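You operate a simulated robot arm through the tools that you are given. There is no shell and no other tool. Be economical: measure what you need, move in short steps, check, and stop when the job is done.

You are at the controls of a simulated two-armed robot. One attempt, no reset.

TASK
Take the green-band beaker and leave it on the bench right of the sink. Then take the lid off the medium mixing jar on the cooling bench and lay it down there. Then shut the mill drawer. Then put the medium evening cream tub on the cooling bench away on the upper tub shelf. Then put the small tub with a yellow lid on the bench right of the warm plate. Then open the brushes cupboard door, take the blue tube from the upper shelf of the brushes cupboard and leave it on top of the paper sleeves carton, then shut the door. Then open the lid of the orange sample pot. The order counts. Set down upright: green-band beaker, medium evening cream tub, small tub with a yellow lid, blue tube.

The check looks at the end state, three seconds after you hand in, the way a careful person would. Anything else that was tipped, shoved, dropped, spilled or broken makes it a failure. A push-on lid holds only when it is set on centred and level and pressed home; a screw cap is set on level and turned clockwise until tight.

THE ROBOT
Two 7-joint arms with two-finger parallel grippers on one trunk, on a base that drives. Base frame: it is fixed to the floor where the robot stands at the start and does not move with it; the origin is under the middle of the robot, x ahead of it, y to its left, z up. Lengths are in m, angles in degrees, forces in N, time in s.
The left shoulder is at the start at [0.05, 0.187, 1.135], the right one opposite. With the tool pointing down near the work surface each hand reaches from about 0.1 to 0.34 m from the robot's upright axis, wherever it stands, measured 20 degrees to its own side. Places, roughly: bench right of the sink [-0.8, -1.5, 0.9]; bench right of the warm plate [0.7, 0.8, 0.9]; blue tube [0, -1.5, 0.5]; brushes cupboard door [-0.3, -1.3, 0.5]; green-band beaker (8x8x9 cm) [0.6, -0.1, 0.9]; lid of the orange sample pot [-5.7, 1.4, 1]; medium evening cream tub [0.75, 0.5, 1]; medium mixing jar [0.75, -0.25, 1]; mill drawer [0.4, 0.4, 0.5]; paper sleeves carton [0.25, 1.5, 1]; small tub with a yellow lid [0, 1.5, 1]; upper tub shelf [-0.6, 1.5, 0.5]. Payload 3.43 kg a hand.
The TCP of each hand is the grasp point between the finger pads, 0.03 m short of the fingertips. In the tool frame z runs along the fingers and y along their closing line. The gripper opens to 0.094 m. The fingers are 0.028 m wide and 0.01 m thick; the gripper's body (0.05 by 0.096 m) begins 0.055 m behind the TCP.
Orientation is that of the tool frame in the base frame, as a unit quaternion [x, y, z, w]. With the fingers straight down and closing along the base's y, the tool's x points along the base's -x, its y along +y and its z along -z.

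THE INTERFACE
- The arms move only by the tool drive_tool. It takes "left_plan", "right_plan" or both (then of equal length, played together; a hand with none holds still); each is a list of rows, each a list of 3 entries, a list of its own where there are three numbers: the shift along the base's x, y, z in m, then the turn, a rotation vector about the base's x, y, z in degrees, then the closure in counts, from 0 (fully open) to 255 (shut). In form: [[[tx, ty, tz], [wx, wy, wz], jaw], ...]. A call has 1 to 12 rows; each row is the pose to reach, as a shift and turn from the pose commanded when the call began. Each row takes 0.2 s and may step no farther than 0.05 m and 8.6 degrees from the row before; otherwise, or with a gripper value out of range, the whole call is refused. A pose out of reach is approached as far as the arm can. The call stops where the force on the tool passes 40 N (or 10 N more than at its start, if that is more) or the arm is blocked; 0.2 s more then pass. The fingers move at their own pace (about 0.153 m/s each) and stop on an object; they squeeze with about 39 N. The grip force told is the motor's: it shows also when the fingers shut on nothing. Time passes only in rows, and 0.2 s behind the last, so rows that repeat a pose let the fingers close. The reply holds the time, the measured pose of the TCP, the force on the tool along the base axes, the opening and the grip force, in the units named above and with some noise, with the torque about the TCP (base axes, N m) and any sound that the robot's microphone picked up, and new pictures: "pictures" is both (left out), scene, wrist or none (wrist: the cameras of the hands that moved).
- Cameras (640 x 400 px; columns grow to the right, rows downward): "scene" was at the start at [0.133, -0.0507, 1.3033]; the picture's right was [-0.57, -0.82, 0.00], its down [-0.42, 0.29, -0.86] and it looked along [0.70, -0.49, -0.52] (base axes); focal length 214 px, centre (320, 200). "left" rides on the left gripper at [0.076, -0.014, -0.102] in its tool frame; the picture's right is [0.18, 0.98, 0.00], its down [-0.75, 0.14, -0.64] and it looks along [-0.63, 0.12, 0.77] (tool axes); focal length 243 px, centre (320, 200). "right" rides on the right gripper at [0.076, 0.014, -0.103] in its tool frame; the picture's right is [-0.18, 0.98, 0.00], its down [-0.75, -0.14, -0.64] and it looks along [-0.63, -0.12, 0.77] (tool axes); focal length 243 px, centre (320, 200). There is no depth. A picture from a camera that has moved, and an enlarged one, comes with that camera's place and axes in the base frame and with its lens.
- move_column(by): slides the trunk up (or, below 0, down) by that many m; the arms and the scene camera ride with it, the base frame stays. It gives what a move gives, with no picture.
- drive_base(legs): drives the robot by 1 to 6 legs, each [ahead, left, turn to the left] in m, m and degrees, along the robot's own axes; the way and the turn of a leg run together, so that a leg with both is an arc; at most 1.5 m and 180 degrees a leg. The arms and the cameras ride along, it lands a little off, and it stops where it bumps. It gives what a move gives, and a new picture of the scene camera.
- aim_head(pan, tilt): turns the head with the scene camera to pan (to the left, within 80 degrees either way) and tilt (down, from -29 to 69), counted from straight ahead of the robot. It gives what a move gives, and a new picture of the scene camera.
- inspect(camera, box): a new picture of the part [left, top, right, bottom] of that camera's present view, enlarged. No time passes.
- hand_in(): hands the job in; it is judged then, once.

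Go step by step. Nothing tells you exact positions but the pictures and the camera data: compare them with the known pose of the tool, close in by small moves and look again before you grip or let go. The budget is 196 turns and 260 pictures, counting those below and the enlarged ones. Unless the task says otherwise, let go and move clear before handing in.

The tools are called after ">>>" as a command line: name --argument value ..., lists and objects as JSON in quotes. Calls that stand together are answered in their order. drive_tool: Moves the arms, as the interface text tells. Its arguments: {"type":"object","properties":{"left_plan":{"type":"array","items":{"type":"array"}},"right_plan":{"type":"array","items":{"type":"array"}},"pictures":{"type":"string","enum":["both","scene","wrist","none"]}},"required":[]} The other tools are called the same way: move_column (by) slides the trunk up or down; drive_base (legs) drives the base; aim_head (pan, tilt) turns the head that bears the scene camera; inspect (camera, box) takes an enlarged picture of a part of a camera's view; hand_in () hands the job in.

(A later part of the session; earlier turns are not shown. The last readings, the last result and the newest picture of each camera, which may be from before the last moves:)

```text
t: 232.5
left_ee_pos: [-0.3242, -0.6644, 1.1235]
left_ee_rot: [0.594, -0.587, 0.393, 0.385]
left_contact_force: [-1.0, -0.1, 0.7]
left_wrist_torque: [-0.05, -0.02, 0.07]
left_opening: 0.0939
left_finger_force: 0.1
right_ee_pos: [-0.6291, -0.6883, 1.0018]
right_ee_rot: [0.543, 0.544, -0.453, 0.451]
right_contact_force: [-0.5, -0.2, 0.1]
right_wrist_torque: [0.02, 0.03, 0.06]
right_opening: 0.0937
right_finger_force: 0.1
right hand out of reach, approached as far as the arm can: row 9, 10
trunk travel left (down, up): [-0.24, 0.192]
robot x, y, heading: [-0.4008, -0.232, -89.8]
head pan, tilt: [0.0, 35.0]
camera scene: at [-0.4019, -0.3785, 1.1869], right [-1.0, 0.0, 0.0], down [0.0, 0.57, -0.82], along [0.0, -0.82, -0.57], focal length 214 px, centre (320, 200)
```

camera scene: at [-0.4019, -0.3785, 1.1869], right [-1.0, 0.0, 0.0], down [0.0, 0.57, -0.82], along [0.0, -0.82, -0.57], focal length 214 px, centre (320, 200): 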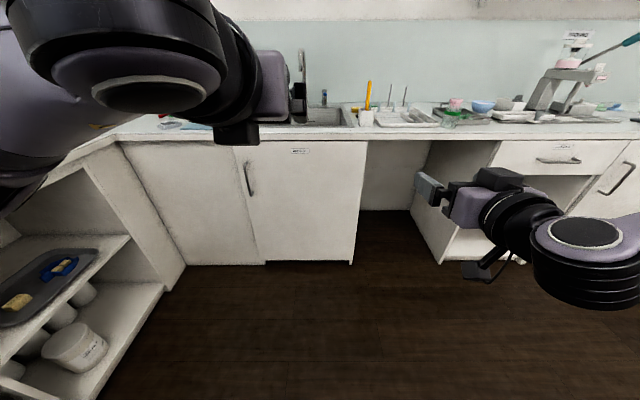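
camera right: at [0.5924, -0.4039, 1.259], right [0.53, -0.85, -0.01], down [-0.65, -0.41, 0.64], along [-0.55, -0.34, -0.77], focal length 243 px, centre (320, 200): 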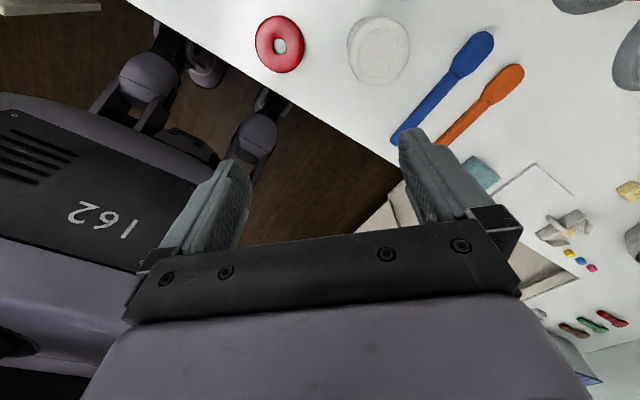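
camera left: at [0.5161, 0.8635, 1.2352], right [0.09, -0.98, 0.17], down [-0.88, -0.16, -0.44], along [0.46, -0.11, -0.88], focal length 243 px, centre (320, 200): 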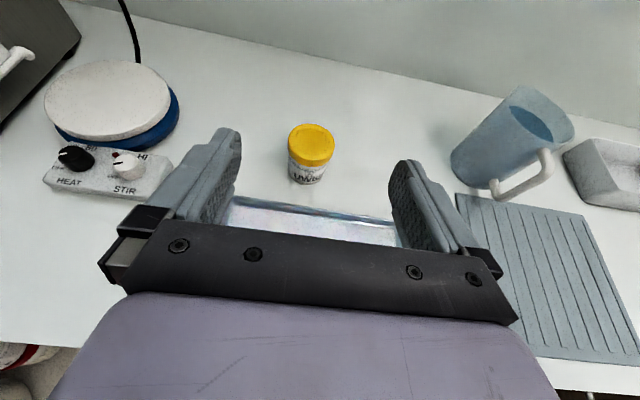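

I lower the right hand with the trunk kept up (so the left elbow stays above the bench) and check reach.

>>> drive_tool --right_plan '[[[0.02, 0, -0.04], [0, 0, 0], 0], [[0.04, 0, -0.08], [0, 0, 0], 0], [[0.06, 0, -0.12], [0, 0, 0], 0], [[0.08, -0.01, -0.16], [0, 0, 0], 0], [[0.08, -0.02, -0.2], [0, 0, 0], 0], [[0.08, -0.03, -0.24], [0, 0, 0], 0]]' --left_plan '[[[0, 0.02, 0.01], [0, 0, 0], 255], [[0, 0.04, 0.02], [0, 0, 0], 255], [[0, 0.06, 0.03], [0, 0, 0], 255], [[0, 0.07, 0.04], [0, 0, 0], 255], [[0, 0.07, 0.05], [0, 0, 0], 255], [[0, 0.07, 0.06], [0, 0, 0], 255]]' --pictures "none"

>>> drive_base --legs '[[0, 0.47, 0]]'

>>> aim_head --pan -10 --tilt 40

```text
t: 233.9
left_ee_pos: [-0.3197, -0.6002, 1.1791]
left_ee_rot: [0.602, -0.585, 0.39, 0.378]
left_contact_force: [-0.6, -0.1, -0.9]
left_wrist_torque: [0.0, -0.02, 0.02]
left_opening: 0.0
left_finger_force: 33.3
right_ee_pos: [-0.5608, -0.6882, 0.964]
right_ee_rot: [0.543, 0.545, -0.454, 0.449]
right_contact_force: [0.2, -0.4, 0.2]
right_wrist_torque: [0.01, -0.03, -0.05]
right_opening: 0.094
right_finger_force: 0.0
right hand out of reach, approached as far as the arm can: row 1, 2, 3, 4, 5, 6
trunk travel left (down, up): [-0.24, 0.192]
robot x, y, heading: [-0.4032, -0.2296, -90.0]
head pan, tilt: [0.0, 35.0]
```

```text
t: 238.6
left_ee_pos: [0.1563, -0.6, 1.1788]
left_ee_rot: [0.599, -0.588, 0.391, 0.378]
left_contact_force: [-0.6, -0.6, 0.7]
left_wrist_torque: [-0.01, -0.01, 0.03]
left_opening: 0.0003
left_finger_force: 33.2
right_ee_pos: [-0.0835, -0.6884, 0.9643]
right_ee_rot: [0.545, 0.543, -0.455, 0.448]
right_contact_force: [-0.8, -0.8, -0.5]
right_wrist_torque: [0.02, -0.02, 0.0]
right_opening: 0.094
right_finger_force: 0.1
trunk travel left (down, up): [-0.24, 0.192]
robot x, y, heading: [0.0769, -0.232, -90.3]
head pan, tilt: [0.0, 35.0]
camera scene: at [0.0822, -0.384, 1.2129], right [-1.0, -0.04, 0.0], down [-0.01, 0.32, -0.95], along [0.04, -0.95, -0.32], focal length 214 px, centre (320, 200)
```

scene: 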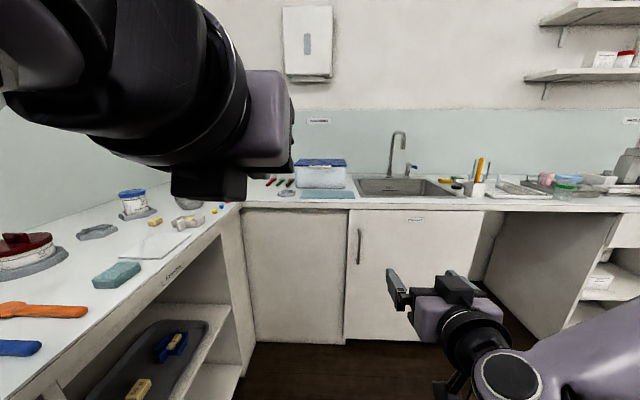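

```text
t: 239.4
left_ee_pos: [0.1562, -0.6046, 1.171]
left_ee_rot: [0.603, -0.591, 0.392, 0.366]
left_contact_force: [-0.2, 0.0, 0.0]
left_wrist_torque: [0.03, 0.0, -0.01]
left_opening: 0.0004
left_finger_force: 33.0
right_ee_pos: [-0.0843, -0.6874, 0.9637]
right_ee_rot: [0.544, 0.543, -0.456, 0.449]
right_contact_force: [0.1, 0.2, 0.1]
right_wrist_torque: [-0.03, -0.01, -0.01]
right_opening: 0.0939
right_finger_force: 0.1
trunk travel left (down, up): [-0.24, 0.192]
robot x, y, heading: [0.0779, -0.2316, -90.2]
head pan, tilt: [-10.0, 40.0]
camera scene: at [0.08, -0.3834, 1.2066], right [-1.0, -0.02, 0.0], down [-0.01, 0.39, -0.92], along [0.01, -0.92, -0.39], focal length 214 px, centre (320, 200)
```

scene: 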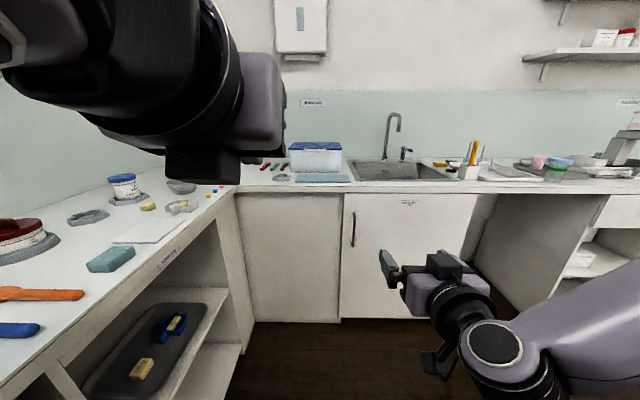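

The left wrist crowds the head. I move the left hand forward and lower the trunk so the right hand gets to handle height.

>>> drive_tool --left_plan '[[[0, -0.03, 0.01], [0, 0, 0], 255], [[-0.01, -0.07, 0.02], [0, 0, 0], 255], [[-0.02, -0.11, 0.03], [0, 0, 0], 255], [[-0.03, -0.15, 0.04], [0, 0, 0], 255], [[-0.03, -0.18, 0.05], [0, 0, 0], 255]]' --pictures "none"

>>> move_column --by -0.21

>>> aim_head --pan -5 --tilt 35

```text
t: 240.6
left_ee_pos: [0.1256, -0.78, 1.2276]
left_ee_rot: [0.599, -0.588, 0.391, 0.378]
left_contact_force: [0.4, 0.0, -0.7]
left_wrist_torque: [0.01, 0.02, -0.02]
left_opening: 0.0002
left_finger_force: 33.4
right_ee_pos: [-0.0851, -0.6891, 0.9615]
right_ee_rot: [0.545, 0.543, -0.455, 0.448]
right_contact_force: [-0.7, 0.0, 0.6]
right_wrist_torque: [0.01, -0.01, -0.01]
right_opening: 0.0939
right_finger_force: 0.0
trunk travel left (down, up): [-0.24, 0.192]
robot x, y, heading: [0.0815, -0.2355, -90.5]
head pan, tilt: [-10.0, 40.0]
```

```text
t: 242.8
left_ee_pos: [0.1254, -0.7807, 1.0176]
left_ee_rot: [0.599, -0.588, 0.391, 0.379]
left_contact_force: [0.1, 0.7, -0.7]
left_wrist_torque: [-0.03, -0.03, 0.0]
left_opening: 0.0002
left_finger_force: 33.5
right_ee_pos: [-0.0847, -0.6872, 0.7535]
right_ee_rot: [0.544, 0.544, -0.455, 0.448]
right_contact_force: [0.2, 0.0, -0.1]
right_wrist_torque: [0.02, 0.0, -0.02]
right_opening: 0.0942
right_finger_force: 0.1
trunk travel left (down, up): [-0.03, 0.402]
robot x, y, heading: [0.0803, -0.2321, -90.3]
head pan, tilt: [-10.0, 40.0]
```

```text
t: 243.5
left_ee_pos: [0.1254, -0.7802, 1.018]
left_ee_rot: [0.599, -0.588, 0.391, 0.378]
left_contact_force: [0.5, -0.1, -0.2]
left_wrist_torque: [-0.01, -0.03, 0.0]
left_opening: 0.0
left_finger_force: 32.3
right_ee_pos: [-0.0842, -0.6883, 0.7531]
right_ee_rot: [0.544, 0.544, -0.455, 0.448]
right_contact_force: [0.7, -0.1, -0.3]
right_wrist_torque: [-0.02, -0.01, 0.01]
right_opening: 0.0937
right_finger_force: 0.1
trunk travel left (down, up): [-0.03, 0.402]
robot x, y, heading: [0.0816, -0.2358, -90.6]
head pan, tilt: [-5.0, 35.0]
camera scene: at [0.0705, -0.3785, 0.9771], right [-1.0, 0.09, 0.0], down [0.05, 0.57, -0.82], along [-0.08, -0.82, -0.57], focal length 214 px, centre (320, 200)
```

scene: 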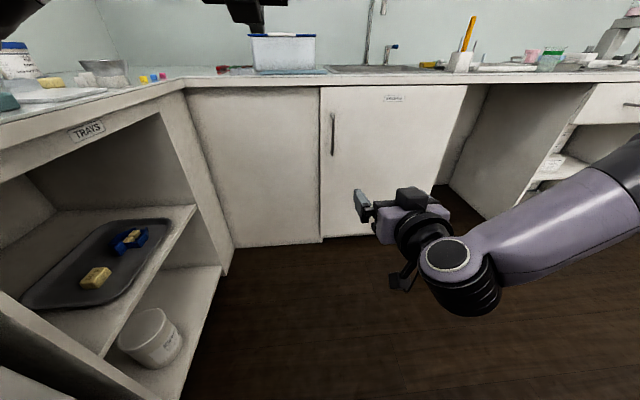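

Handle at [-0.063,·,0.61–0.79]. Align right hand x and drive toward it.

>>> drive_tool --right_plan '[[[0.01, 0, -0.01], [0, 0, 0], 0], [[0.021, 0, -0.03], [0, 0, 0], 0]]' --pictures "none"

>>> drive_base --legs '[[0.42, 0, 0.5]]'

>>> inspect --camera "right" --box '[0, 0, 640, 400]'

```text
t: 244.1
left_ee_pos: [0.125, -0.7805, 1.0173]
left_ee_rot: [0.599, -0.588, 0.39, 0.378]
left_contact_force: [-0.4, 0.0, 0.1]
left_wrist_torque: [0.02, -0.03, 0.0]
left_opening: 0.0
left_finger_force: 32.8
right_ee_pos: [-0.0728, -0.6878, 0.7523]
right_ee_rot: [0.547, 0.544, -0.455, 0.445]
right_contact_force: [0.3, -0.1, 1.0]
right_wrist_torque: [0.0, 0.02, -0.01]
right_opening: 0.094
right_finger_force: 0.1
right hand out of reach, approached as far as the arm can: row 1, 2
trunk travel left (down, up): [-0.03, 0.402]
robot x, y, heading: [0.0753, -0.235, -90.5]
head pan, tilt: [-5.0, 35.0]
```

```text
t: 246.6
left_ee_pos: [0.1264, -1.1959, 1.0178]
left_ee_rot: [0.6, -0.587, 0.392, 0.378]
left_contact_force: [0.4, 0.7, 0.5]
left_wrist_torque: [0.02, 0.02, 0.0]
left_opening: 0.0003
left_finger_force: 32.9
right_ee_pos: [-0.0721, -1.1061, 0.7502]
right_ee_rot: [0.545, 0.546, -0.453, 0.447]
right_contact_force: [1.2, 1.0, 0.9]
right_wrist_torque: [-0.01, -0.02, 0.02]
right_opening: 0.0942
right_finger_force: 0.0
trunk travel left (down, up): [-0.03, 0.402]
robot x, y, heading: [0.0803, -0.6499, -90.3]
head pan, tilt: [-5.0, 35.0]
camera scene: at [0.0695, -0.7955, 0.9771], right [-1.0, 0.09, 0.0], down [0.05, 0.57, -0.82], along [-0.07, -0.82, -0.57], focal length 214 px, centre (320, 200)
```

scene: 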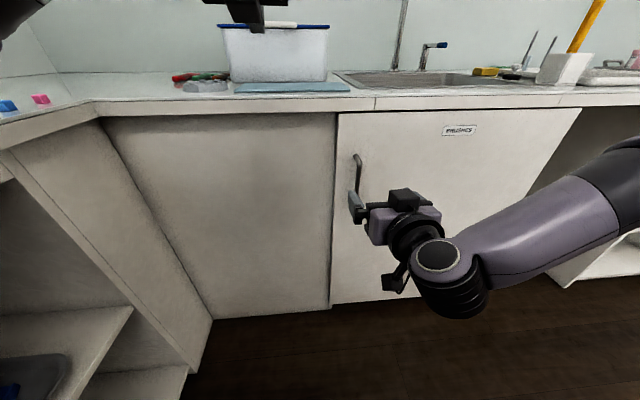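

```text
1.00 times, centred on (320, 200) of right (not enlarged: the box is as wide or as high as the picture)
camera zoom: at [-0.0589, -0.9911, 0.6955], right [0.98, -0.04, 0.17], down [-0.13, 0.49, 0.86], along [-0.12, -0.87, 0.48], focal length 243 px, centre (320, 200)
```

zoom: 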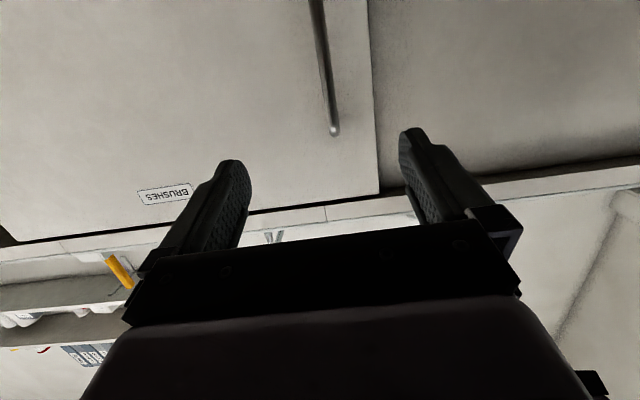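

The hand is just above the handle's upper end (≈0.75). I tilt the tool down 24° and lower 6 cm.

>>> drive_tool --right_plan '[[[0, 0, -0.015], [8, 0, 0], 0], [[0.003, 0, -0.03], [16, 0, 0], 0], [[0.006, 0, -0.05], [24, 0, 0], 0], [[0.008, 0, -0.065], [24, 0, 0], 0]]' --pictures "wrist"

```text
t: 247.6
left_ee_pos: [0.1253, -1.1965, 1.018]
left_ee_rot: [0.599, -0.587, 0.392, 0.378]
left_contact_force: [-0.1, -1.1, 0.0]
left_wrist_torque: [-0.03, -0.01, -0.03]
left_opening: 0.0
left_finger_force: 33.0
right_ee_pos: [-0.0652, -1.1056, 0.6861]
right_ee_rot: [0.626, 0.627, -0.331, 0.324]
right_contact_force: [-0.5, 0.3, -0.4]
right_wrist_torque: [0.0, -0.02, 0.0]
right_opening: 0.0938
right_finger_force: 0.0
trunk travel left (down, up): [-0.03, 0.402]
robot x, y, heading: [0.0776, -0.6489, -90.0]
head pan, tilt: [-5.0, 35.0]
camera right: at [-0.0509, -0.9786, 0.6821], right [0.98, -0.11, 0.14], down [-0.13, 0.1, 0.99], along [-0.12, -0.99, 0.08], focal length 243 px, centre (320, 200)
```

right: 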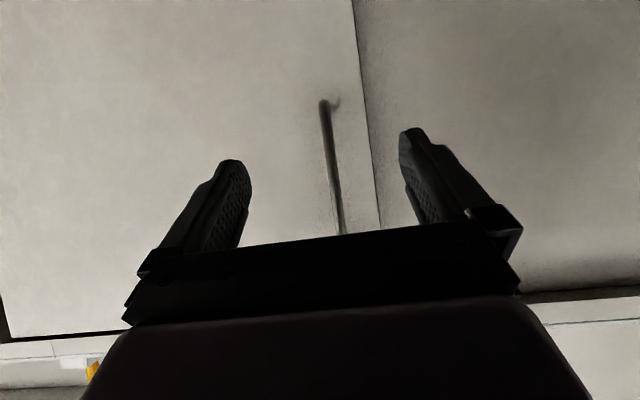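

Handle spans z 0.607–0.752; the hand is centred. Advance with base then arm until fingertips meet the door.

>>> drive_base --legs '[[0.09, 0, 0]]'

>>> drive_tool --right_plan '[[[0, -0.01, 0], [0, 0, 0], 0], [[0, -0.02, 0], [0, 0, 0], 0], [[0, -0.03, 0], [0, 0, 0], 0], [[0, -0.04, 0], [0, 0, 0], 0], [[0, -0.05, 0], [0, 0, 0], 0]]' --pictures "wrist"

```text
t: 248.7
left_ee_pos: [0.1248, -1.2858, 1.0183]
left_ee_rot: [0.599, -0.588, 0.391, 0.378]
left_contact_force: [1.0, -0.5, 0.1]
left_wrist_torque: [0.04, 0.0, 0.04]
left_opening: 0.0002
left_finger_force: 32.8
right_ee_pos: [-0.0652, -1.1947, 0.687]
right_ee_rot: [0.626, 0.627, -0.33, 0.324]
right_contact_force: [-0.4, 0.8, 0.6]
right_wrist_torque: [-0.02, 0.0, -0.01]
right_opening: 0.0939
right_finger_force: 0.1
trunk travel left (down, up): [-0.03, 0.402]
robot x, y, heading: [0.0771, -0.7365, -90.2]
head pan, tilt: [-5.0, 35.0]
camera scene: at [0.0692, -0.8848, 0.9771], right [-1.0, 0.09, 0.0], down [0.05, 0.57, -0.82], along [-0.07, -0.82, -0.57], focal length 214 px, centre (320, 200)
```

scene: 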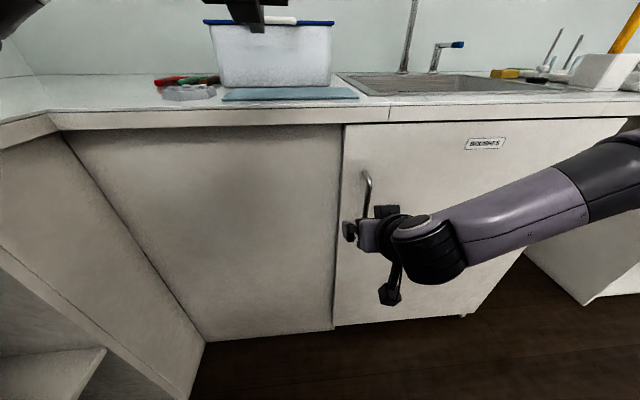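

```text
t: 249.9
left_ee_pos: [0.1236, -1.2859, 1.0183]
left_ee_rot: [0.599, -0.587, 0.391, 0.378]
left_contact_force: [-0.4, -0.1, 0.1]
left_wrist_torque: [0.0, -0.03, 0.0]
left_opening: 0.0
left_finger_force: 32.6
right_ee_pos: [-0.066, -1.2435, 0.6871]
right_ee_rot: [0.626, 0.627, -0.331, 0.324]
right_contact_force: [-0.6, -0.6, -0.5]
right_wrist_torque: [-0.01, 0.0, -0.04]
right_opening: 0.0943
right_finger_force: 0.0
trunk travel left (down, up): [-0.03, 0.402]
robot x, y, heading: [0.073, -0.7414, -90.1]
head pan, tilt: [-5.0, 35.0]
camera right: at [-0.0527, -1.1165, 0.6828], right [0.98, -0.11, 0.14], down [-0.13, 0.1, 0.99], along [-0.12, -0.99, 0.08], focal length 243 px, centre (320, 200)
```

right: 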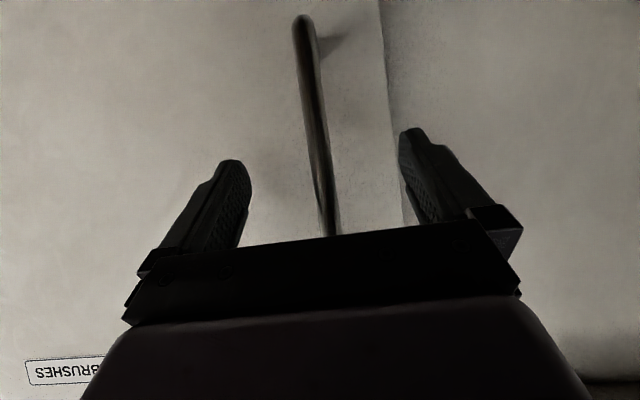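

The bar is right at the TCP (y≈-1.246). Close on it.

>>> drive_tool --right_plan '[[[0, -0.003, 0], [0, 0, 0], 100], [[0, -0.003, 0], [0, 0, 0], 200], [[0, -0.003, 0], [0, 0, 0], 255], [[0, -0.003, 0], [0, 0, 0], 255]]' --pictures "none"

```text
t: 250.9
left_ee_pos: [0.126, -1.2855, 1.0176]
left_ee_rot: [0.601, -0.586, 0.392, 0.377]
left_contact_force: [-0.3, 0.2, 0.1]
left_wrist_torque: [-0.02, 0.01, -0.02]
left_opening: 0.0001
left_finger_force: 32.9
right_ee_pos: [-0.0634, -1.2459, 0.6867]
right_ee_rot: [0.625, 0.629, -0.328, 0.325]
right_contact_force: [17.3, 1.1, -2.1]
right_wrist_torque: [0.0, 0.22, 0.01]
right_opening: 0.0161
right_finger_force: 44.7
trunk travel left (down, up): [-0.03, 0.402]
robot x, y, heading: [0.0745, -0.7416, -90.4]
head pan, tilt: [-5.0, 35.0]
```

Handle gripped. I'll swing the door by moving the base in a rigid arc around the hinge (≈[-0.54,-1.28]), starting with 5° steps.

>>> drive_base --legs '[[-0.0525, -0.0482, 5], [-0.0525, -0.0482, 5]]'

```text
t: 252.8
left_ee_pos: [0.1159, -1.1706, 1.0172]
left_ee_rot: [0.649, -0.532, 0.422, 0.343]
left_contact_force: [0.0, 0.0, -0.4]
left_wrist_torque: [0.04, 0.03, 0.01]
left_opening: 0.0
left_finger_force: 32.7
right_ee_pos: [-0.0771, -1.1634, 0.6859]
right_ee_rot: [0.565, 0.683, -0.297, 0.354]
right_contact_force: [35.4, 8.9, -4.2]
right_wrist_torque: [-0.29, 0.46, 0.03]
right_opening: 0.0156
right_finger_force: 44.4
trunk travel left (down, up): [-0.03, 0.402]
robot x, y, heading: [-0.0275, -0.6378, -80.2]
head pan, tilt: [-5.0, 35.0]
camera scene: at [-0.0085, -0.7855, 0.9771], right [-1.0, -0.08, 0.0], down [-0.05, 0.57, -0.82], along [0.07, -0.82, -0.57], focal length 214 px, centre (320, 200)
```

scene: 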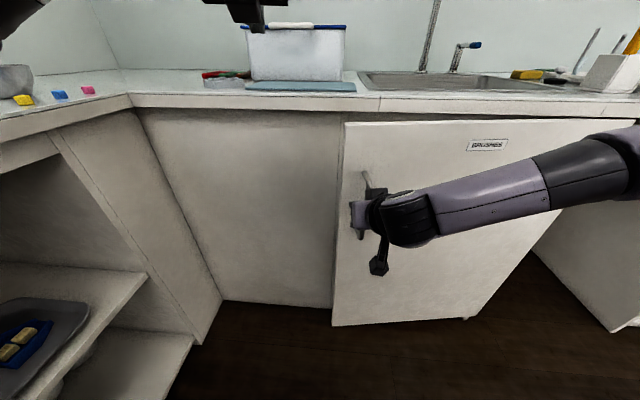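

Door opens (10°). Relieve the lateral force, then continue.

>>> drive_tool --right_plan '[[[0.006, 0, 0], [0, 0, 0], 255], [[0.01, 0.001, 0], [0, 0, 0], 255]]' --pictures "none"

>>> drive_base --legs '[[-0.0525, -0.0475, 5], [-0.0525, -0.0475, 5], [-0.0525, -0.0475, 5]]'

```text
t: 253.3
left_ee_pos: [0.1145, -1.171, 1.0181]
left_ee_rot: [0.649, -0.532, 0.423, 0.342]
left_contact_force: [0.1, -0.7, 0.5]
left_wrist_torque: [0.02, 0.02, -0.01]
left_opening: 0.0001
left_finger_force: 33.2
right_ee_pos: [-0.0777, -1.1628, 0.687]
right_ee_rot: [0.565, 0.684, -0.295, 0.355]
right_contact_force: [4.7, 2.0, -0.1]
right_wrist_torque: [0.31, 0.14, -0.05]
right_opening: 0.0164
right_finger_force: 44.9
right hand out of reach, approached as far as the arm can: row 1, 2
trunk travel left (down, up): [-0.03, 0.402]
robot x, y, heading: [-0.0278, -0.6393, -80.1]
head pan, tilt: [-5.0, 35.0]
```

```text
t: 255.8
left_ee_pos: [0.0698, -1.016, 1.017]
left_ee_rot: [0.71, -0.447, 0.462, 0.287]
left_contact_force: [0.4, 0.1, -0.6]
left_wrist_torque: [-0.01, 0.0, -0.02]
left_opening: 0.0
left_finger_force: 33.1
right_ee_pos: [-0.1159, -1.0528, 0.6877]
right_ee_rot: [0.471, 0.752, -0.243, 0.391]
right_contact_force: [-0.6, -0.2, 1.6]
right_wrist_torque: [0.32, 0.2, 0.0]
right_opening: 0.0162
right_finger_force: 45.4
trunk travel left (down, up): [-0.03, 0.402]
robot x, y, heading: [-0.2022, -0.5377, -65.8]
head pan, tilt: [-5.0, 35.0]
stopped in leg 3: the force on the tool passed its limit at 41 N (the readings are from after the stop); the commanded pose is now the measured one
camera scene: at [-0.1466, -0.6734, 0.9772], right [-0.94, -0.33, 0.0], down [-0.19, 0.54, -0.82], along [0.27, -0.77, -0.57], focal length 214 px, centre (320, 200)
```

scene: 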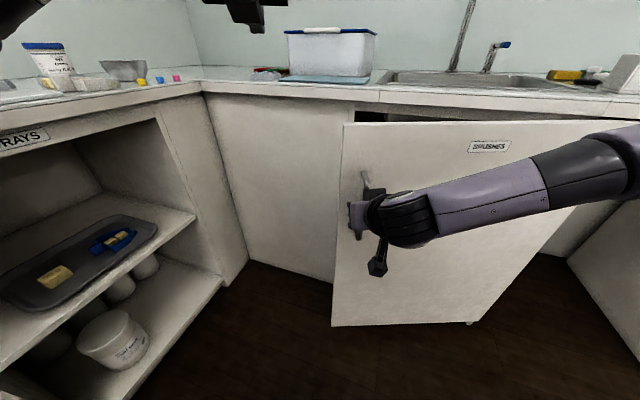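

>>> drive_base --legs '[[-0.0525, -0.0465, 5], [-0.0525, -0.0465, 5], [-0.0525, -0.0465, 5]]'

>>> drive_base --legs '[[-0.0525, -0.0465, 5], [-0.0525, -0.0465, 5], [-0.0525, -0.0465, 5]]'

>>> drive_base --legs '[[-0.0525, -0.0465, 5], [-0.0525, -0.0465, 5], [-0.0525, -0.0465, 5]]'

```text
t: 258.4
left_ee_pos: [-0.0103, -0.8753, 1.0181]
left_ee_rot: [0.761, -0.354, 0.494, 0.226]
left_contact_force: [-0.6, 0.1, -0.3]
left_wrist_torque: [0.0, -0.03, -0.04]
left_opening: 0.0
left_finger_force: 32.7
right_ee_pos: [-0.1765, -0.9515, 0.6875]
right_ee_rot: [0.366, 0.809, -0.184, 0.421]
right_contact_force: [-1.0, -0.2, 0.3]
right_wrist_torque: [0.21, 0.2, -0.03]
right_opening: 0.0161
right_finger_force: 45.2
trunk travel left (down, up): [-0.03, 0.402]
robot x, y, heading: [-0.3895, -0.478, -51.2]
head pan, tilt: [-5.0, 35.0]
stopped in leg 3: the force on the tool passed its limit at 42 N (the readings are from after the stop); the commanded pose is now the measured one
camera scene: at [-0.3058, -0.5979, 0.9772], right [-0.83, -0.55, 0.0], down [-0.32, 0.48, -0.82], along [0.45, -0.68, -0.57], focal length 214 px, centre (320, 200)
```

scene: 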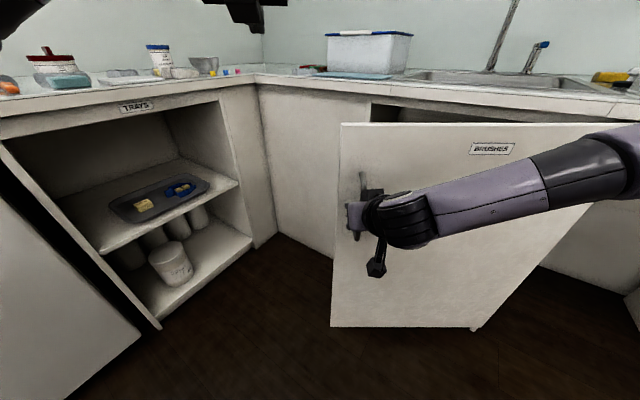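

```text
t: 260.1
left_ee_pos: [-0.0756, -0.7987, 1.0176]
left_ee_rot: [0.787, -0.291, 0.511, 0.186]
left_contact_force: [-0.2, 0.3, 0.2]
left_wrist_torque: [0.0, -0.01, 0.01]
left_opening: 0.0
left_finger_force: 32.9
right_ee_pos: [-0.2254, -0.8954, 0.6885]
right_ee_rot: [0.294, 0.839, -0.144, 0.436]
right_contact_force: [0.9, 0.0, 0.1]
right_wrist_torque: [0.11, 0.21, -0.02]
right_opening: 0.016
right_finger_force: 45.1
trunk travel left (down, up): [-0.03, 0.402]
robot x, y, heading: [-0.5121, -0.4705, -42.6]
head pan, tilt: [-5.0, 35.0]
stopped in leg 2: the force on the tool passed its limit at 42 N (the readings are from after the stop); the commanded pose is now the measured one
camera scene: at [-0.4113, -0.573, 0.9772], right [-0.73, -0.68, 0.0], down [-0.39, 0.42, -0.82], along [0.56, -0.6, -0.57], focal length 214 px, centre (320, 200)
```

scene: 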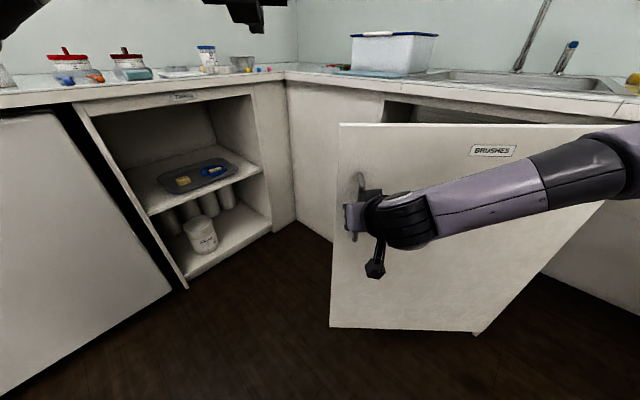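

```text
t: 261.7
left_ee_pos: [-0.1302, -0.7524, 1.0181]
left_ee_rot: [0.803, -0.245, 0.52, 0.156]
left_contact_force: [-1.1, 0.3, -0.4]
left_wrist_torque: [0.0, 0.02, 0.01]
left_opening: 0.0001
left_finger_force: 32.7
right_ee_pos: [-0.2657, -0.8599, 0.6871]
right_ee_rot: [0.238, 0.856, -0.111, 0.445]
right_contact_force: [0.8, -0.7, -1.7]
right_wrist_torque: [-0.08, -0.05, 0.01]
right_opening: 0.0159
right_finger_force: 45.1
trunk travel left (down, up): [-0.03, 0.402]
robot x, y, heading: [-0.6017, -0.4729, -35.6]
head pan, tilt: [-5.0, 35.0]
stopped in leg 2: the force on the tool passed its limit at 42 N (the readings are from after the stop); the commanded pose is now the measured one
camera scene: at [-0.4895, -0.5656, 0.9772], right [-0.65, -0.76, 0.0], down [-0.44, 0.37, -0.82], along [0.62, -0.53, -0.57], focal length 214 px, centre (320, 200)
```

scene: 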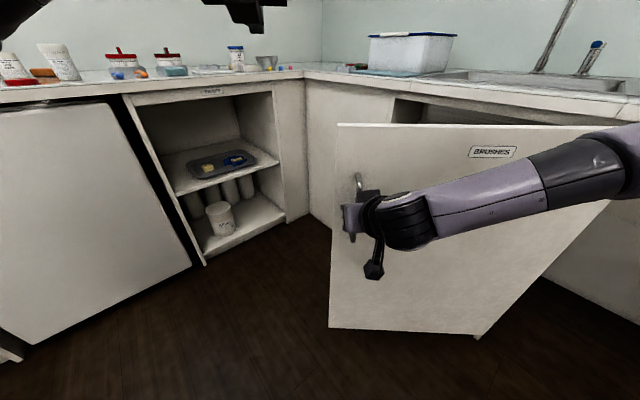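

The fit gives the hinge at [-0.614,-1.289]. Continue the arc with corrected steps.

>>> drive_base --legs '[[-0.0575, -0.042, 5], [-0.0575, -0.042, 5], [-0.0575, -0.042, 5], [-0.0575, -0.042, 5]]'

>>> drive_base --legs '[[-0.0575, -0.042, 5], [-0.0575, -0.042, 5], [-0.0575, -0.042, 5]]'

```text
t: 264.7
left_ee_pos: [-0.3284, -0.63, 1.0168]
left_ee_rot: [0.832, -0.109, 0.539, 0.067]
left_contact_force: [-0.5, -0.5, 0.3]
left_wrist_torque: [0.02, 0.01, 0.0]
left_opening: 0.0
left_finger_force: 33.7
right_ee_pos: [-0.4216, -0.77, 0.6887]
right_ee_rot: [0.088, 0.885, -0.03, 0.457]
right_contact_force: [0.4, -0.1, -1.3]
right_wrist_torque: [0.0, 0.14, 0.04]
right_opening: 0.0161
right_finger_force: 44.5
trunk travel left (down, up): [-0.03, 0.402]
robot x, y, heading: [-0.8643, -0.5203, -16.7]
head pan, tilt: [-5.0, 35.0]
stopped in leg 4: the force on the tool passed its limit at 41 N (the readings are from after the stop); the commanded pose is now the measured one
camera scene: at [-0.7293, -0.5701, 0.9772], right [-0.37, -0.93, 0.0], down [-0.53, 0.21, -0.82], along [0.76, -0.3, -0.57], focal length 214 px, centre (320, 200)
```

scene: 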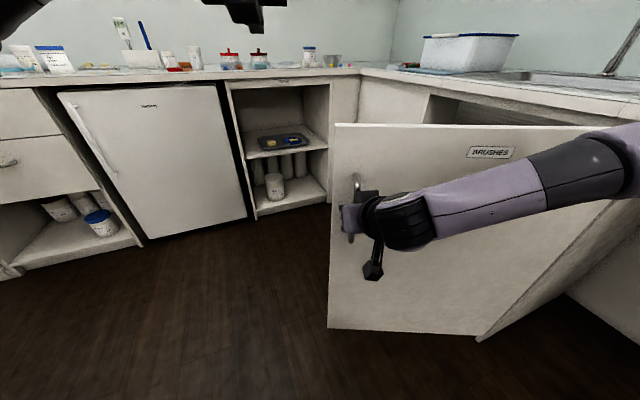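

```text
t: 267.2
left_ee_pos: [-0.512, -0.5825, 1.0176]
left_ee_rot: [0.84, 0.0, 0.543, -0.002]
left_contact_force: [0.2, 0.1, -0.4]
left_wrist_torque: [0.01, 0.03, 0.01]
left_opening: 0.0
left_finger_force: 33.1
right_ee_pos: [-0.568, -0.7394, 0.6881]
right_ee_rot: [-0.035, 0.889, 0.037, 0.455]
right_contact_force: [-0.9, 0.5, 0.9]
right_wrist_torque: [-0.09, 0.26, 0.03]
right_opening: 0.016
right_finger_force: 44.4
trunk travel left (down, up): [-0.03, 0.402]
robot x, y, heading: [-1.0641, -0.6196, -1.5]
head pan, tilt: [-5.0, 35.0]
stopped in leg 3: the force on the tool passed its limit at 40 N (the readings are from after the stop); the commanded pose is now the measured one
camera scene: at [-0.9143, -0.6298, 0.9772], right [-0.11, -0.99, 0.0], down [-0.57, 0.06, -0.82], along [0.81, -0.09, -0.57], focal length 214 px, centre (320, 200)
```

scene: 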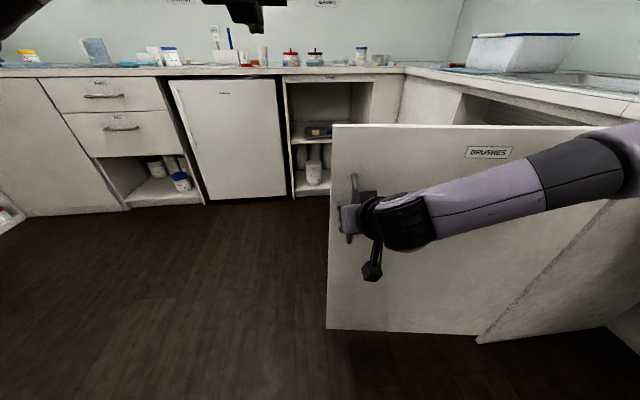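

Door is ~80° open. Release the handle, back off and go round the door.

>>> drive_tool --right_plan '[[[0, 0, 0], [0, 0, 0], 150], [[0, 0, 0], [0, 0, 0], 60], [[0, 0, 0], [0, 0, 0], 0], [[0, 0, 0], [0, 0, 0], 0]]' --pictures "none"

>>> drive_base --legs '[[-0.18, 0, 0], [0, 0.45, 0], [1.28, 0, 0], [0, 0, -88.5]]'

>>> aim_head --pan 0 --tilt 25

```text
t: 268.2
left_ee_pos: [-0.5114, -0.5831, 1.0171]
left_ee_rot: [0.839, 0.001, 0.543, -0.004]
left_contact_force: [-0.5, -0.1, 0.2]
left_wrist_torque: [0.02, -0.02, 0.04]
left_opening: 0.0
left_finger_force: 32.8
right_ee_pos: [-0.5667, -0.7391, 0.6874]
right_ee_rot: [-0.035, 0.889, 0.037, 0.455]
right_contact_force: [-0.3, 0.0, -0.7]
right_wrist_torque: [-0.02, -0.02, 0.04]
right_opening: 0.0941
right_finger_force: 0.1
trunk travel left (down, up): [-0.03, 0.402]
robot x, y, heading: [-1.0586, -0.6168, -1.6]
head pan, tilt: [-5.0, 35.0]
```

```text
t: 279.0
left_ee_pos: [0.5198, -0.1738, 1.0176]
left_ee_rot: [0.839, -0.002, 0.543, -0.002]
left_contact_force: [-0.8, -0.3, -0.3]
left_wrist_torque: [0.01, 0.02, -0.02]
left_opening: 0.0
left_finger_force: 32.7
right_ee_pos: [0.4592, -0.3296, 0.6861]
right_ee_rot: [-0.031, 0.89, 0.035, 0.453]
right_contact_force: [-3.0, -0.4, 0.6]
right_wrist_torque: [-0.08, -0.01, -0.17]
right_opening: 0.0939
right_finger_force: 0.1
trunk travel left (down, up): [-0.03, 0.402]
robot x, y, heading: [-0.0281, -0.2051, -1.9]
head pan, tilt: [-5.0, 35.0]
stopped in leg 3: the force on the tool passed its limit at 118 N (the readings are from after the stop); the commanded pose is now the measured one
camera scene: at [0.1173, -0.2176, 0.977], right [-0.12, -0.99, 0.0], down [-0.57, 0.07, -0.82], along [0.81, -0.1, -0.57], focal length 214 px, centre (320, 200)
```

scene: 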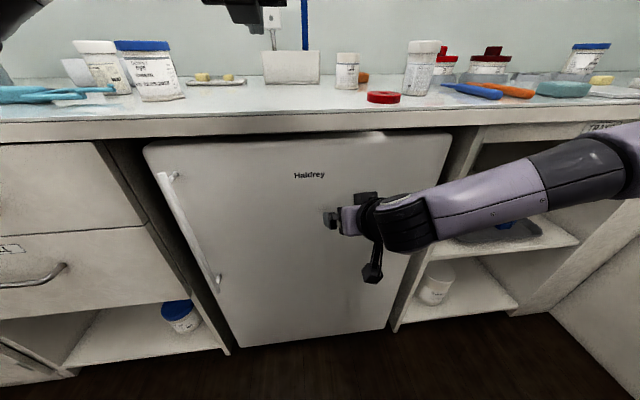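

```text
t: 279.7
left_ee_pos: [0.5195, -0.1733, 1.0174]
left_ee_rot: [0.84, -0.001, 0.542, -0.002]
left_contact_force: [0.3, -0.6, 0.4]
left_wrist_torque: [0.02, 0.02, 0.0]
left_opening: 0.0
left_finger_force: 33.4
right_ee_pos: [0.4597, -0.3289, 0.687]
right_ee_rot: [-0.031, 0.891, 0.035, 0.452]
right_contact_force: [-5.8, -0.6, 1.3]
right_wrist_torque: [-0.05, 0.01, -0.27]
right_opening: 0.094
right_finger_force: 0.1
trunk travel left (down, up): [-0.03, 0.402]
robot x, y, heading: [-0.028, -0.2065, -2.0]
head pan, tilt: [0.0, 25.0]
camera scene: at [0.1219, -0.21, 0.9929], right [-0.03, -1.0, 0.0], down [-0.42, 0.01, -0.91], along [0.91, -0.03, -0.42], focal length 214 px, centre (320, 200)
```

scene: 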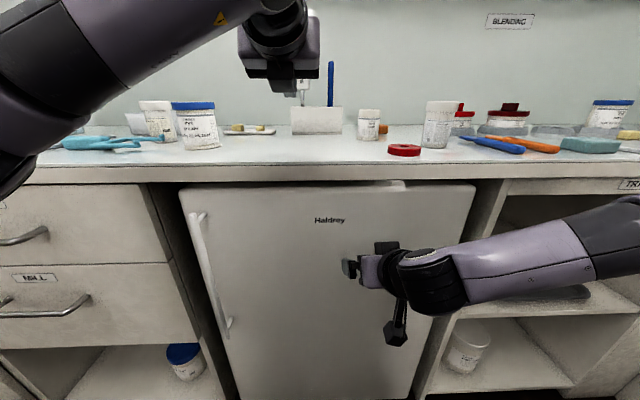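

The right hand touched the fridge front (only a push). I back off, turn to face the open cupboard.

>>> drive_base --legs '[[-0.28, 0, 0], [0, 0, -88], [0, 0.36, 0]]'

>>> inspect --camera "scene" --box '[180, 180, 440, 340]'

```text
t: 288.7
left_ee_pos: [0.0969, -0.7476, 1.0168]
left_ee_rot: [0.601, -0.587, 0.39, 0.377]
left_contact_force: [0.8, -0.1, -0.2]
left_wrist_torque: [-0.03, 0.0, 0.01]
left_opening: 0.0002
left_finger_force: 33.5
right_ee_pos: [-0.0606, -0.6912, 0.6872]
right_ee_rot: [0.599, 0.66, -0.29, 0.349]
right_contact_force: [-0.6, 0.0, -0.2]
right_wrist_torque: [-0.01, -0.01, 0.0]
right_opening: 0.0942
right_finger_force: 0.0
trunk travel left (down, up): [-0.03, 0.402]
robot x, y, heading: [0.0503, -0.2013, -90.5]
head pan, tilt: [0.0, 25.0]
camera scene: at [0.0494, -0.3498, 0.9929], right [-1.0, 0.01, 0.0], down [0.0, 0.42, -0.91], along [-0.01, -0.91, -0.42], focal length 214 px, centre (320, 200)
```

scene: 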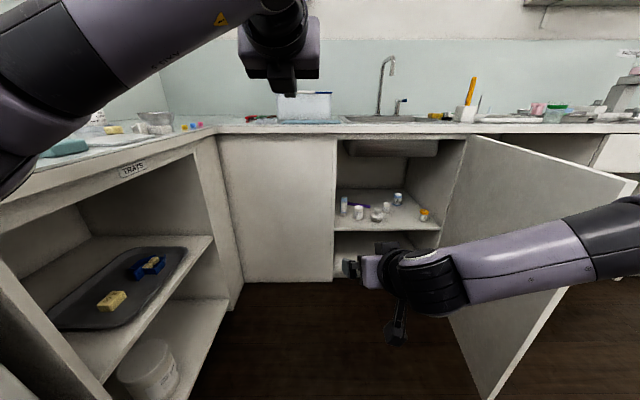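

```text
2.46 times, centred on (310, 260) of scene
camera zoom: at [0.0494, -0.3498, 0.9929], right [-1.0, 0.01, 0.0], down [0.0, 0.42, -0.91], along [-0.01, -0.91, -0.42], focal length 528 px, centre (345, 52)
```

zoom: 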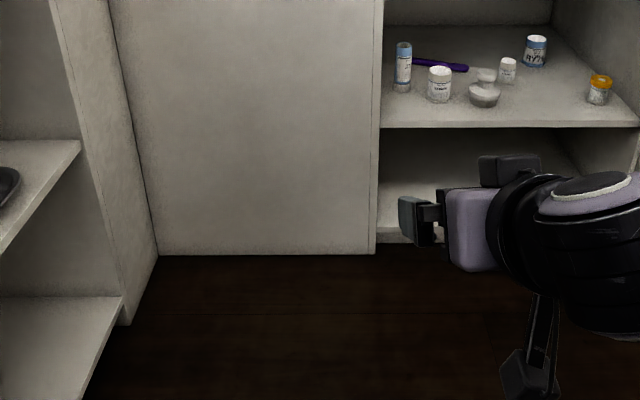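

The blue-capped tube stands at about [-0.0975,-1.442], shelf z≈0.38, top z≈0.51. I tuck the right hand back and set the left hand low in front.

>>> drive_tool --right_plan '[[[-0.02, 0.03, 0.02], [8, 0, 0], 0], [[-0.04, 0.06, 0.04], [16, 0, 0], 0], [[-0.06, 0.09, 0.06], [24, 0, 0], 0], [[-0.08, 0.12, 0.08], [32, 0, 0], 0], [[-0.1, 0.15, 0.1], [40, 0, 0], 0], [[-0.12, 0.18, 0.12], [48, 0, 0], 0], [[-0.14, 0.2, 0.13], [54, 0, 0], 0]]' --left_plan '[[[-0.02, 0.0, -0.04], [0, 0, 0], 100], [[-0.04, 0.0, -0.08], [0, 0, 0], 100], [[-0.06, 0.0, -0.12], [0, 0, 0], 100], [[-0.07, 0.0, -0.16], [0, 0, 0], 100], [[-0.08, 0.0, -0.2], [0, 0, 0], 100], [[-0.08, 0.0, -0.24], [0, 0, 0], 100], [[-0.08, 0.0, -0.28], [0, 0, 0], 100]]' --pictures "none"

>>> move_column --by -0.03

>>> drive_tool --left_plan '[[[-0.01, -0.02, -0.04], [0, 0, 0], 100], [[-0.02, -0.04, -0.08], [0, 0, 0], 100], [[-0.03, -0.06, -0.12], [0, 0, 0], 100], [[-0.04, -0.07, -0.16], [0, 0, 0], 100], [[-0.05, -0.07, -0.2], [0, 0, 0], 100], [[-0.05, -0.07, -0.21], [0, 0, 0], 100]]' --pictures "scene"

```text
t: 290.3
left_ee_pos: [0.0178, -0.7467, 0.7375]
left_ee_rot: [0.6, -0.587, 0.389, 0.378]
left_contact_force: [0.2, -0.8, 0.3]
left_wrist_torque: [-0.01, 0.01, -0.01]
left_opening: 0.0571
left_finger_force: 0.1
right_ee_pos: [-0.2009, -0.4899, 0.817]
right_ee_rot: [0.692, 0.72, 0.041, 0.039]
right_contact_force: [0.2, 0.5, 0.2]
right_wrist_torque: [-0.03, 0.01, 0.04]
right_opening: 0.0942
right_finger_force: 0.1
trunk travel left (down, up): [-0.03, 0.402]
robot x, y, heading: [0.0527, -0.2027, -90.3]
head pan, tilt: [0.0, 25.0]
```

```text
t: 291.1
left_ee_pos: [0.0185, -0.7472, 0.7077]
left_ee_rot: [0.601, -0.587, 0.391, 0.377]
left_contact_force: [-0.1, 1.1, 0.4]
left_wrist_torque: [0.01, 0.01, -0.01]
left_opening: 0.0573
left_finger_force: 0.0
right_ee_pos: [-0.2001, -0.4908, 0.7869]
right_ee_rot: [0.692, 0.719, 0.04, 0.04]
right_contact_force: [-0.2, -0.2, -0.1]
right_wrist_torque: [0.0, -0.02, 0.0]
right_opening: 0.094
right_finger_force: 0.1
trunk travel left (down, up): [0.0, 0.432]
robot x, y, heading: [0.0494, -0.198, -90.5]
head pan, tilt: [0.0, 25.0]
```

```text
t: 292.5
left_ee_pos: [-0.0333, -0.8165, 0.4979]
left_ee_rot: [0.601, -0.587, 0.391, 0.377]
left_contact_force: [-0.4, -0.2, 0.3]
left_wrist_torque: [-0.03, -0.01, 0.01]
left_opening: 0.0572
left_finger_force: 0.1
right_ee_pos: [-0.201, -0.4908, 0.7867]
right_ee_rot: [0.692, 0.719, 0.041, 0.039]
right_contact_force: [-0.9, 1.2, -0.9]
right_wrist_torque: [-0.01, -0.04, 0.0]
right_opening: 0.0941
right_finger_force: 0.1
trunk travel left (down, up): [0.0, 0.432]
robot x, y, heading: [0.0487, -0.1999, -90.1]
head pan, tilt: [0.0, 25.0]
camera scene: at [0.0494, -0.3498, 0.9629], right [-1.0, 0.01, 0.0], down [0.0, 0.42, -0.91], along [-0.01, -0.91, -0.42], focal length 214 px, centre (320, 200)
```

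scene: 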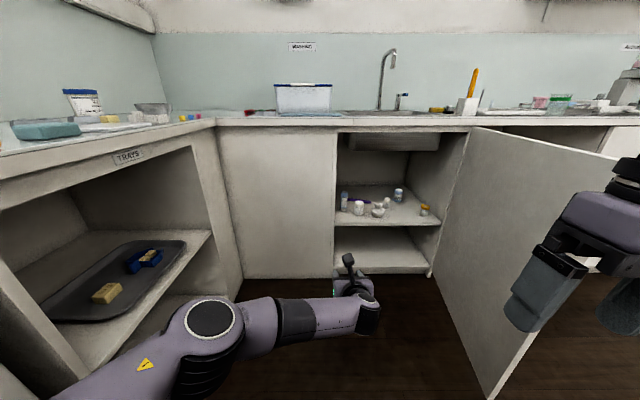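

Low reach is good. Shift right 6.5 cm and drive up to the opening, then look with the left camera.

>>> drive_base --legs '[[0, -0.065, 0], [0.36, 0, 0]]'

>>> inspect --camera "left" --box '[0, 0, 640, 400]'

```text
t: 295.6
left_ee_pos: [-0.0991, -1.1795, 0.4978]
left_ee_rot: [0.601, -0.587, 0.39, 0.378]
left_contact_force: [-0.8, 0.3, -0.3]
left_wrist_torque: [-0.01, 0.01, 0.01]
left_opening: 0.0572
left_finger_force: 0.2
right_ee_pos: [-0.2654, -0.8561, 0.7871]
right_ee_rot: [0.691, 0.721, 0.04, 0.039]
right_contact_force: [-0.1, 0.4, 0.1]
right_wrist_torque: [-0.03, 0.0, -0.02]
right_opening: 0.094
right_finger_force: 0.0
trunk travel left (down, up): [0.0, 0.432]
robot x, y, heading: [-0.0165, -0.5648, -90.3]
head pan, tilt: [0.0, 25.0]
camera scene: at [-0.0166, -0.7133, 0.9629], right [-1.0, 0.0, 0.0], down [0.0, 0.42, -0.91], along [0.0, -0.91, -0.42], focal length 214 px, centre (320, 200)
```

scene: 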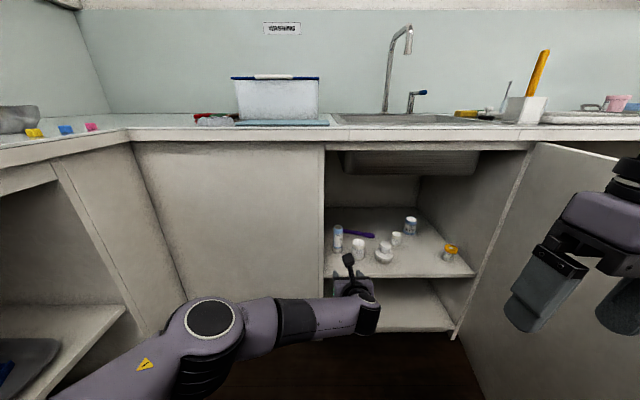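

```text
1.00 times, centred on (320, 200) of left (not enlarged: the box is as wide or as high as the picture)
camera zoom: at [-0.0863, -1.1176, 0.6092], right [-0.98, -0.1, 0.16], down [-0.16, 0.89, -0.42], along [-0.1, -0.44, -0.89], focal length 243 px, centre (320, 200)
```

zoom: 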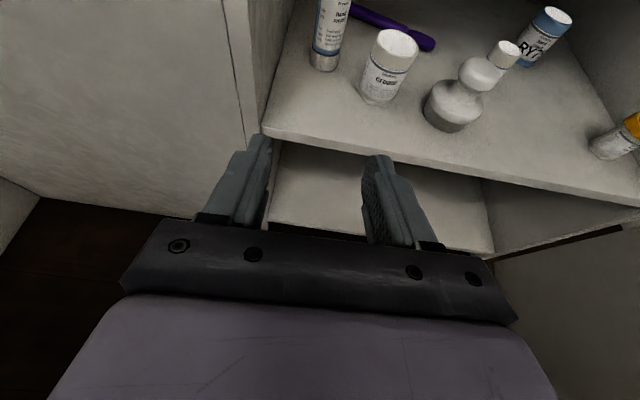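

Tube centre ≈[-0.093,-1.457], top z≈0.50, jar beside at [-0.177,-1.40]. Lower slightly and drive in 20 cm, then re-look.

>>> drive_tool --left_plan '[[[0.004, 0, -0.006], [0, 0, 0], 100], [[0.005, 0, -0.01], [0, 0, 0], 100]]' --pictures "none"

>>> drive_base --legs '[[0.19, 0, 0]]'

>>> inspect --camera "left" --box '[0, 0, 640, 400]'

```text
t: 296.2
left_ee_pos: [-0.0942, -1.1792, 0.4879]
left_ee_rot: [0.601, -0.587, 0.39, 0.378]
left_contact_force: [-0.1, 0.1, -0.3]
left_wrist_torque: [-0.03, -0.04, 0.0]
left_opening: 0.0569
left_finger_force: 0.0
right_ee_pos: [-0.2655, -0.8555, 0.7857]
right_ee_rot: [0.691, 0.721, 0.041, 0.039]
right_contact_force: [-0.2, -0.1, 0.2]
right_wrist_torque: [-0.04, -0.01, 0.0]
right_opening: 0.0942
right_finger_force: 0.0
trunk travel left (down, up): [0.0, 0.432]
robot x, y, heading: [-0.0168, -0.5638, -90.6]
head pan, tilt: [0.0, 25.0]
```

```text
t: 297.8
left_ee_pos: [-0.0946, -1.3644, 0.4874]
left_ee_rot: [0.601, -0.586, 0.391, 0.377]
left_contact_force: [-0.1, 0.1, 0.1]
left_wrist_torque: [0.02, 0.0, -0.01]
left_opening: 0.057
left_finger_force: 0.1
right_ee_pos: [-0.2659, -1.0408, 0.7854]
right_ee_rot: [0.691, 0.721, 0.041, 0.039]
right_contact_force: [-0.2, -0.1, 0.0]
right_wrist_torque: [-0.01, 0.04, 0.02]
right_opening: 0.0941
right_finger_force: 0.0
trunk travel left (down, up): [0.0, 0.432]
robot x, y, heading: [-0.0186, -0.75, -90.2]
head pan, tilt: [0.0, 25.0]
camera scene: at [-0.017, -0.899, 0.9629], right [-1.0, 0.0, 0.0], down [0.0, 0.42, -0.91], along [0.0, -0.91, -0.42], focal length 214 px, centre (320, 200)
```

scene: 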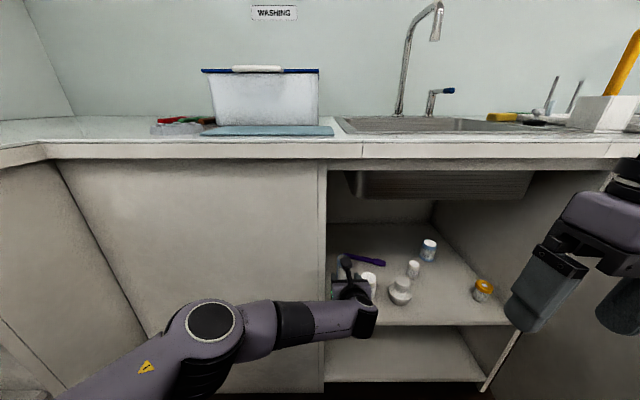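

```text
1.00 times, centred on (320, 200) of left (not enlarged: the box is as wide or as high as the picture)
camera zoom: at [-0.0818, -1.3034, 0.5997], right [-0.98, -0.1, 0.16], down [-0.16, 0.89, -0.42], along [-0.1, -0.44, -0.89], focal length 243 px, centre (320, 200)
```

zoom: 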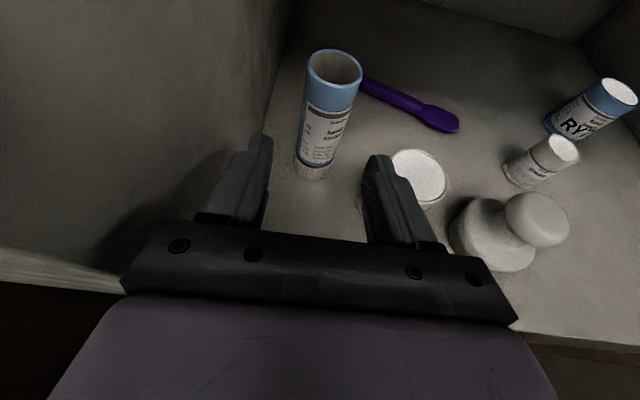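

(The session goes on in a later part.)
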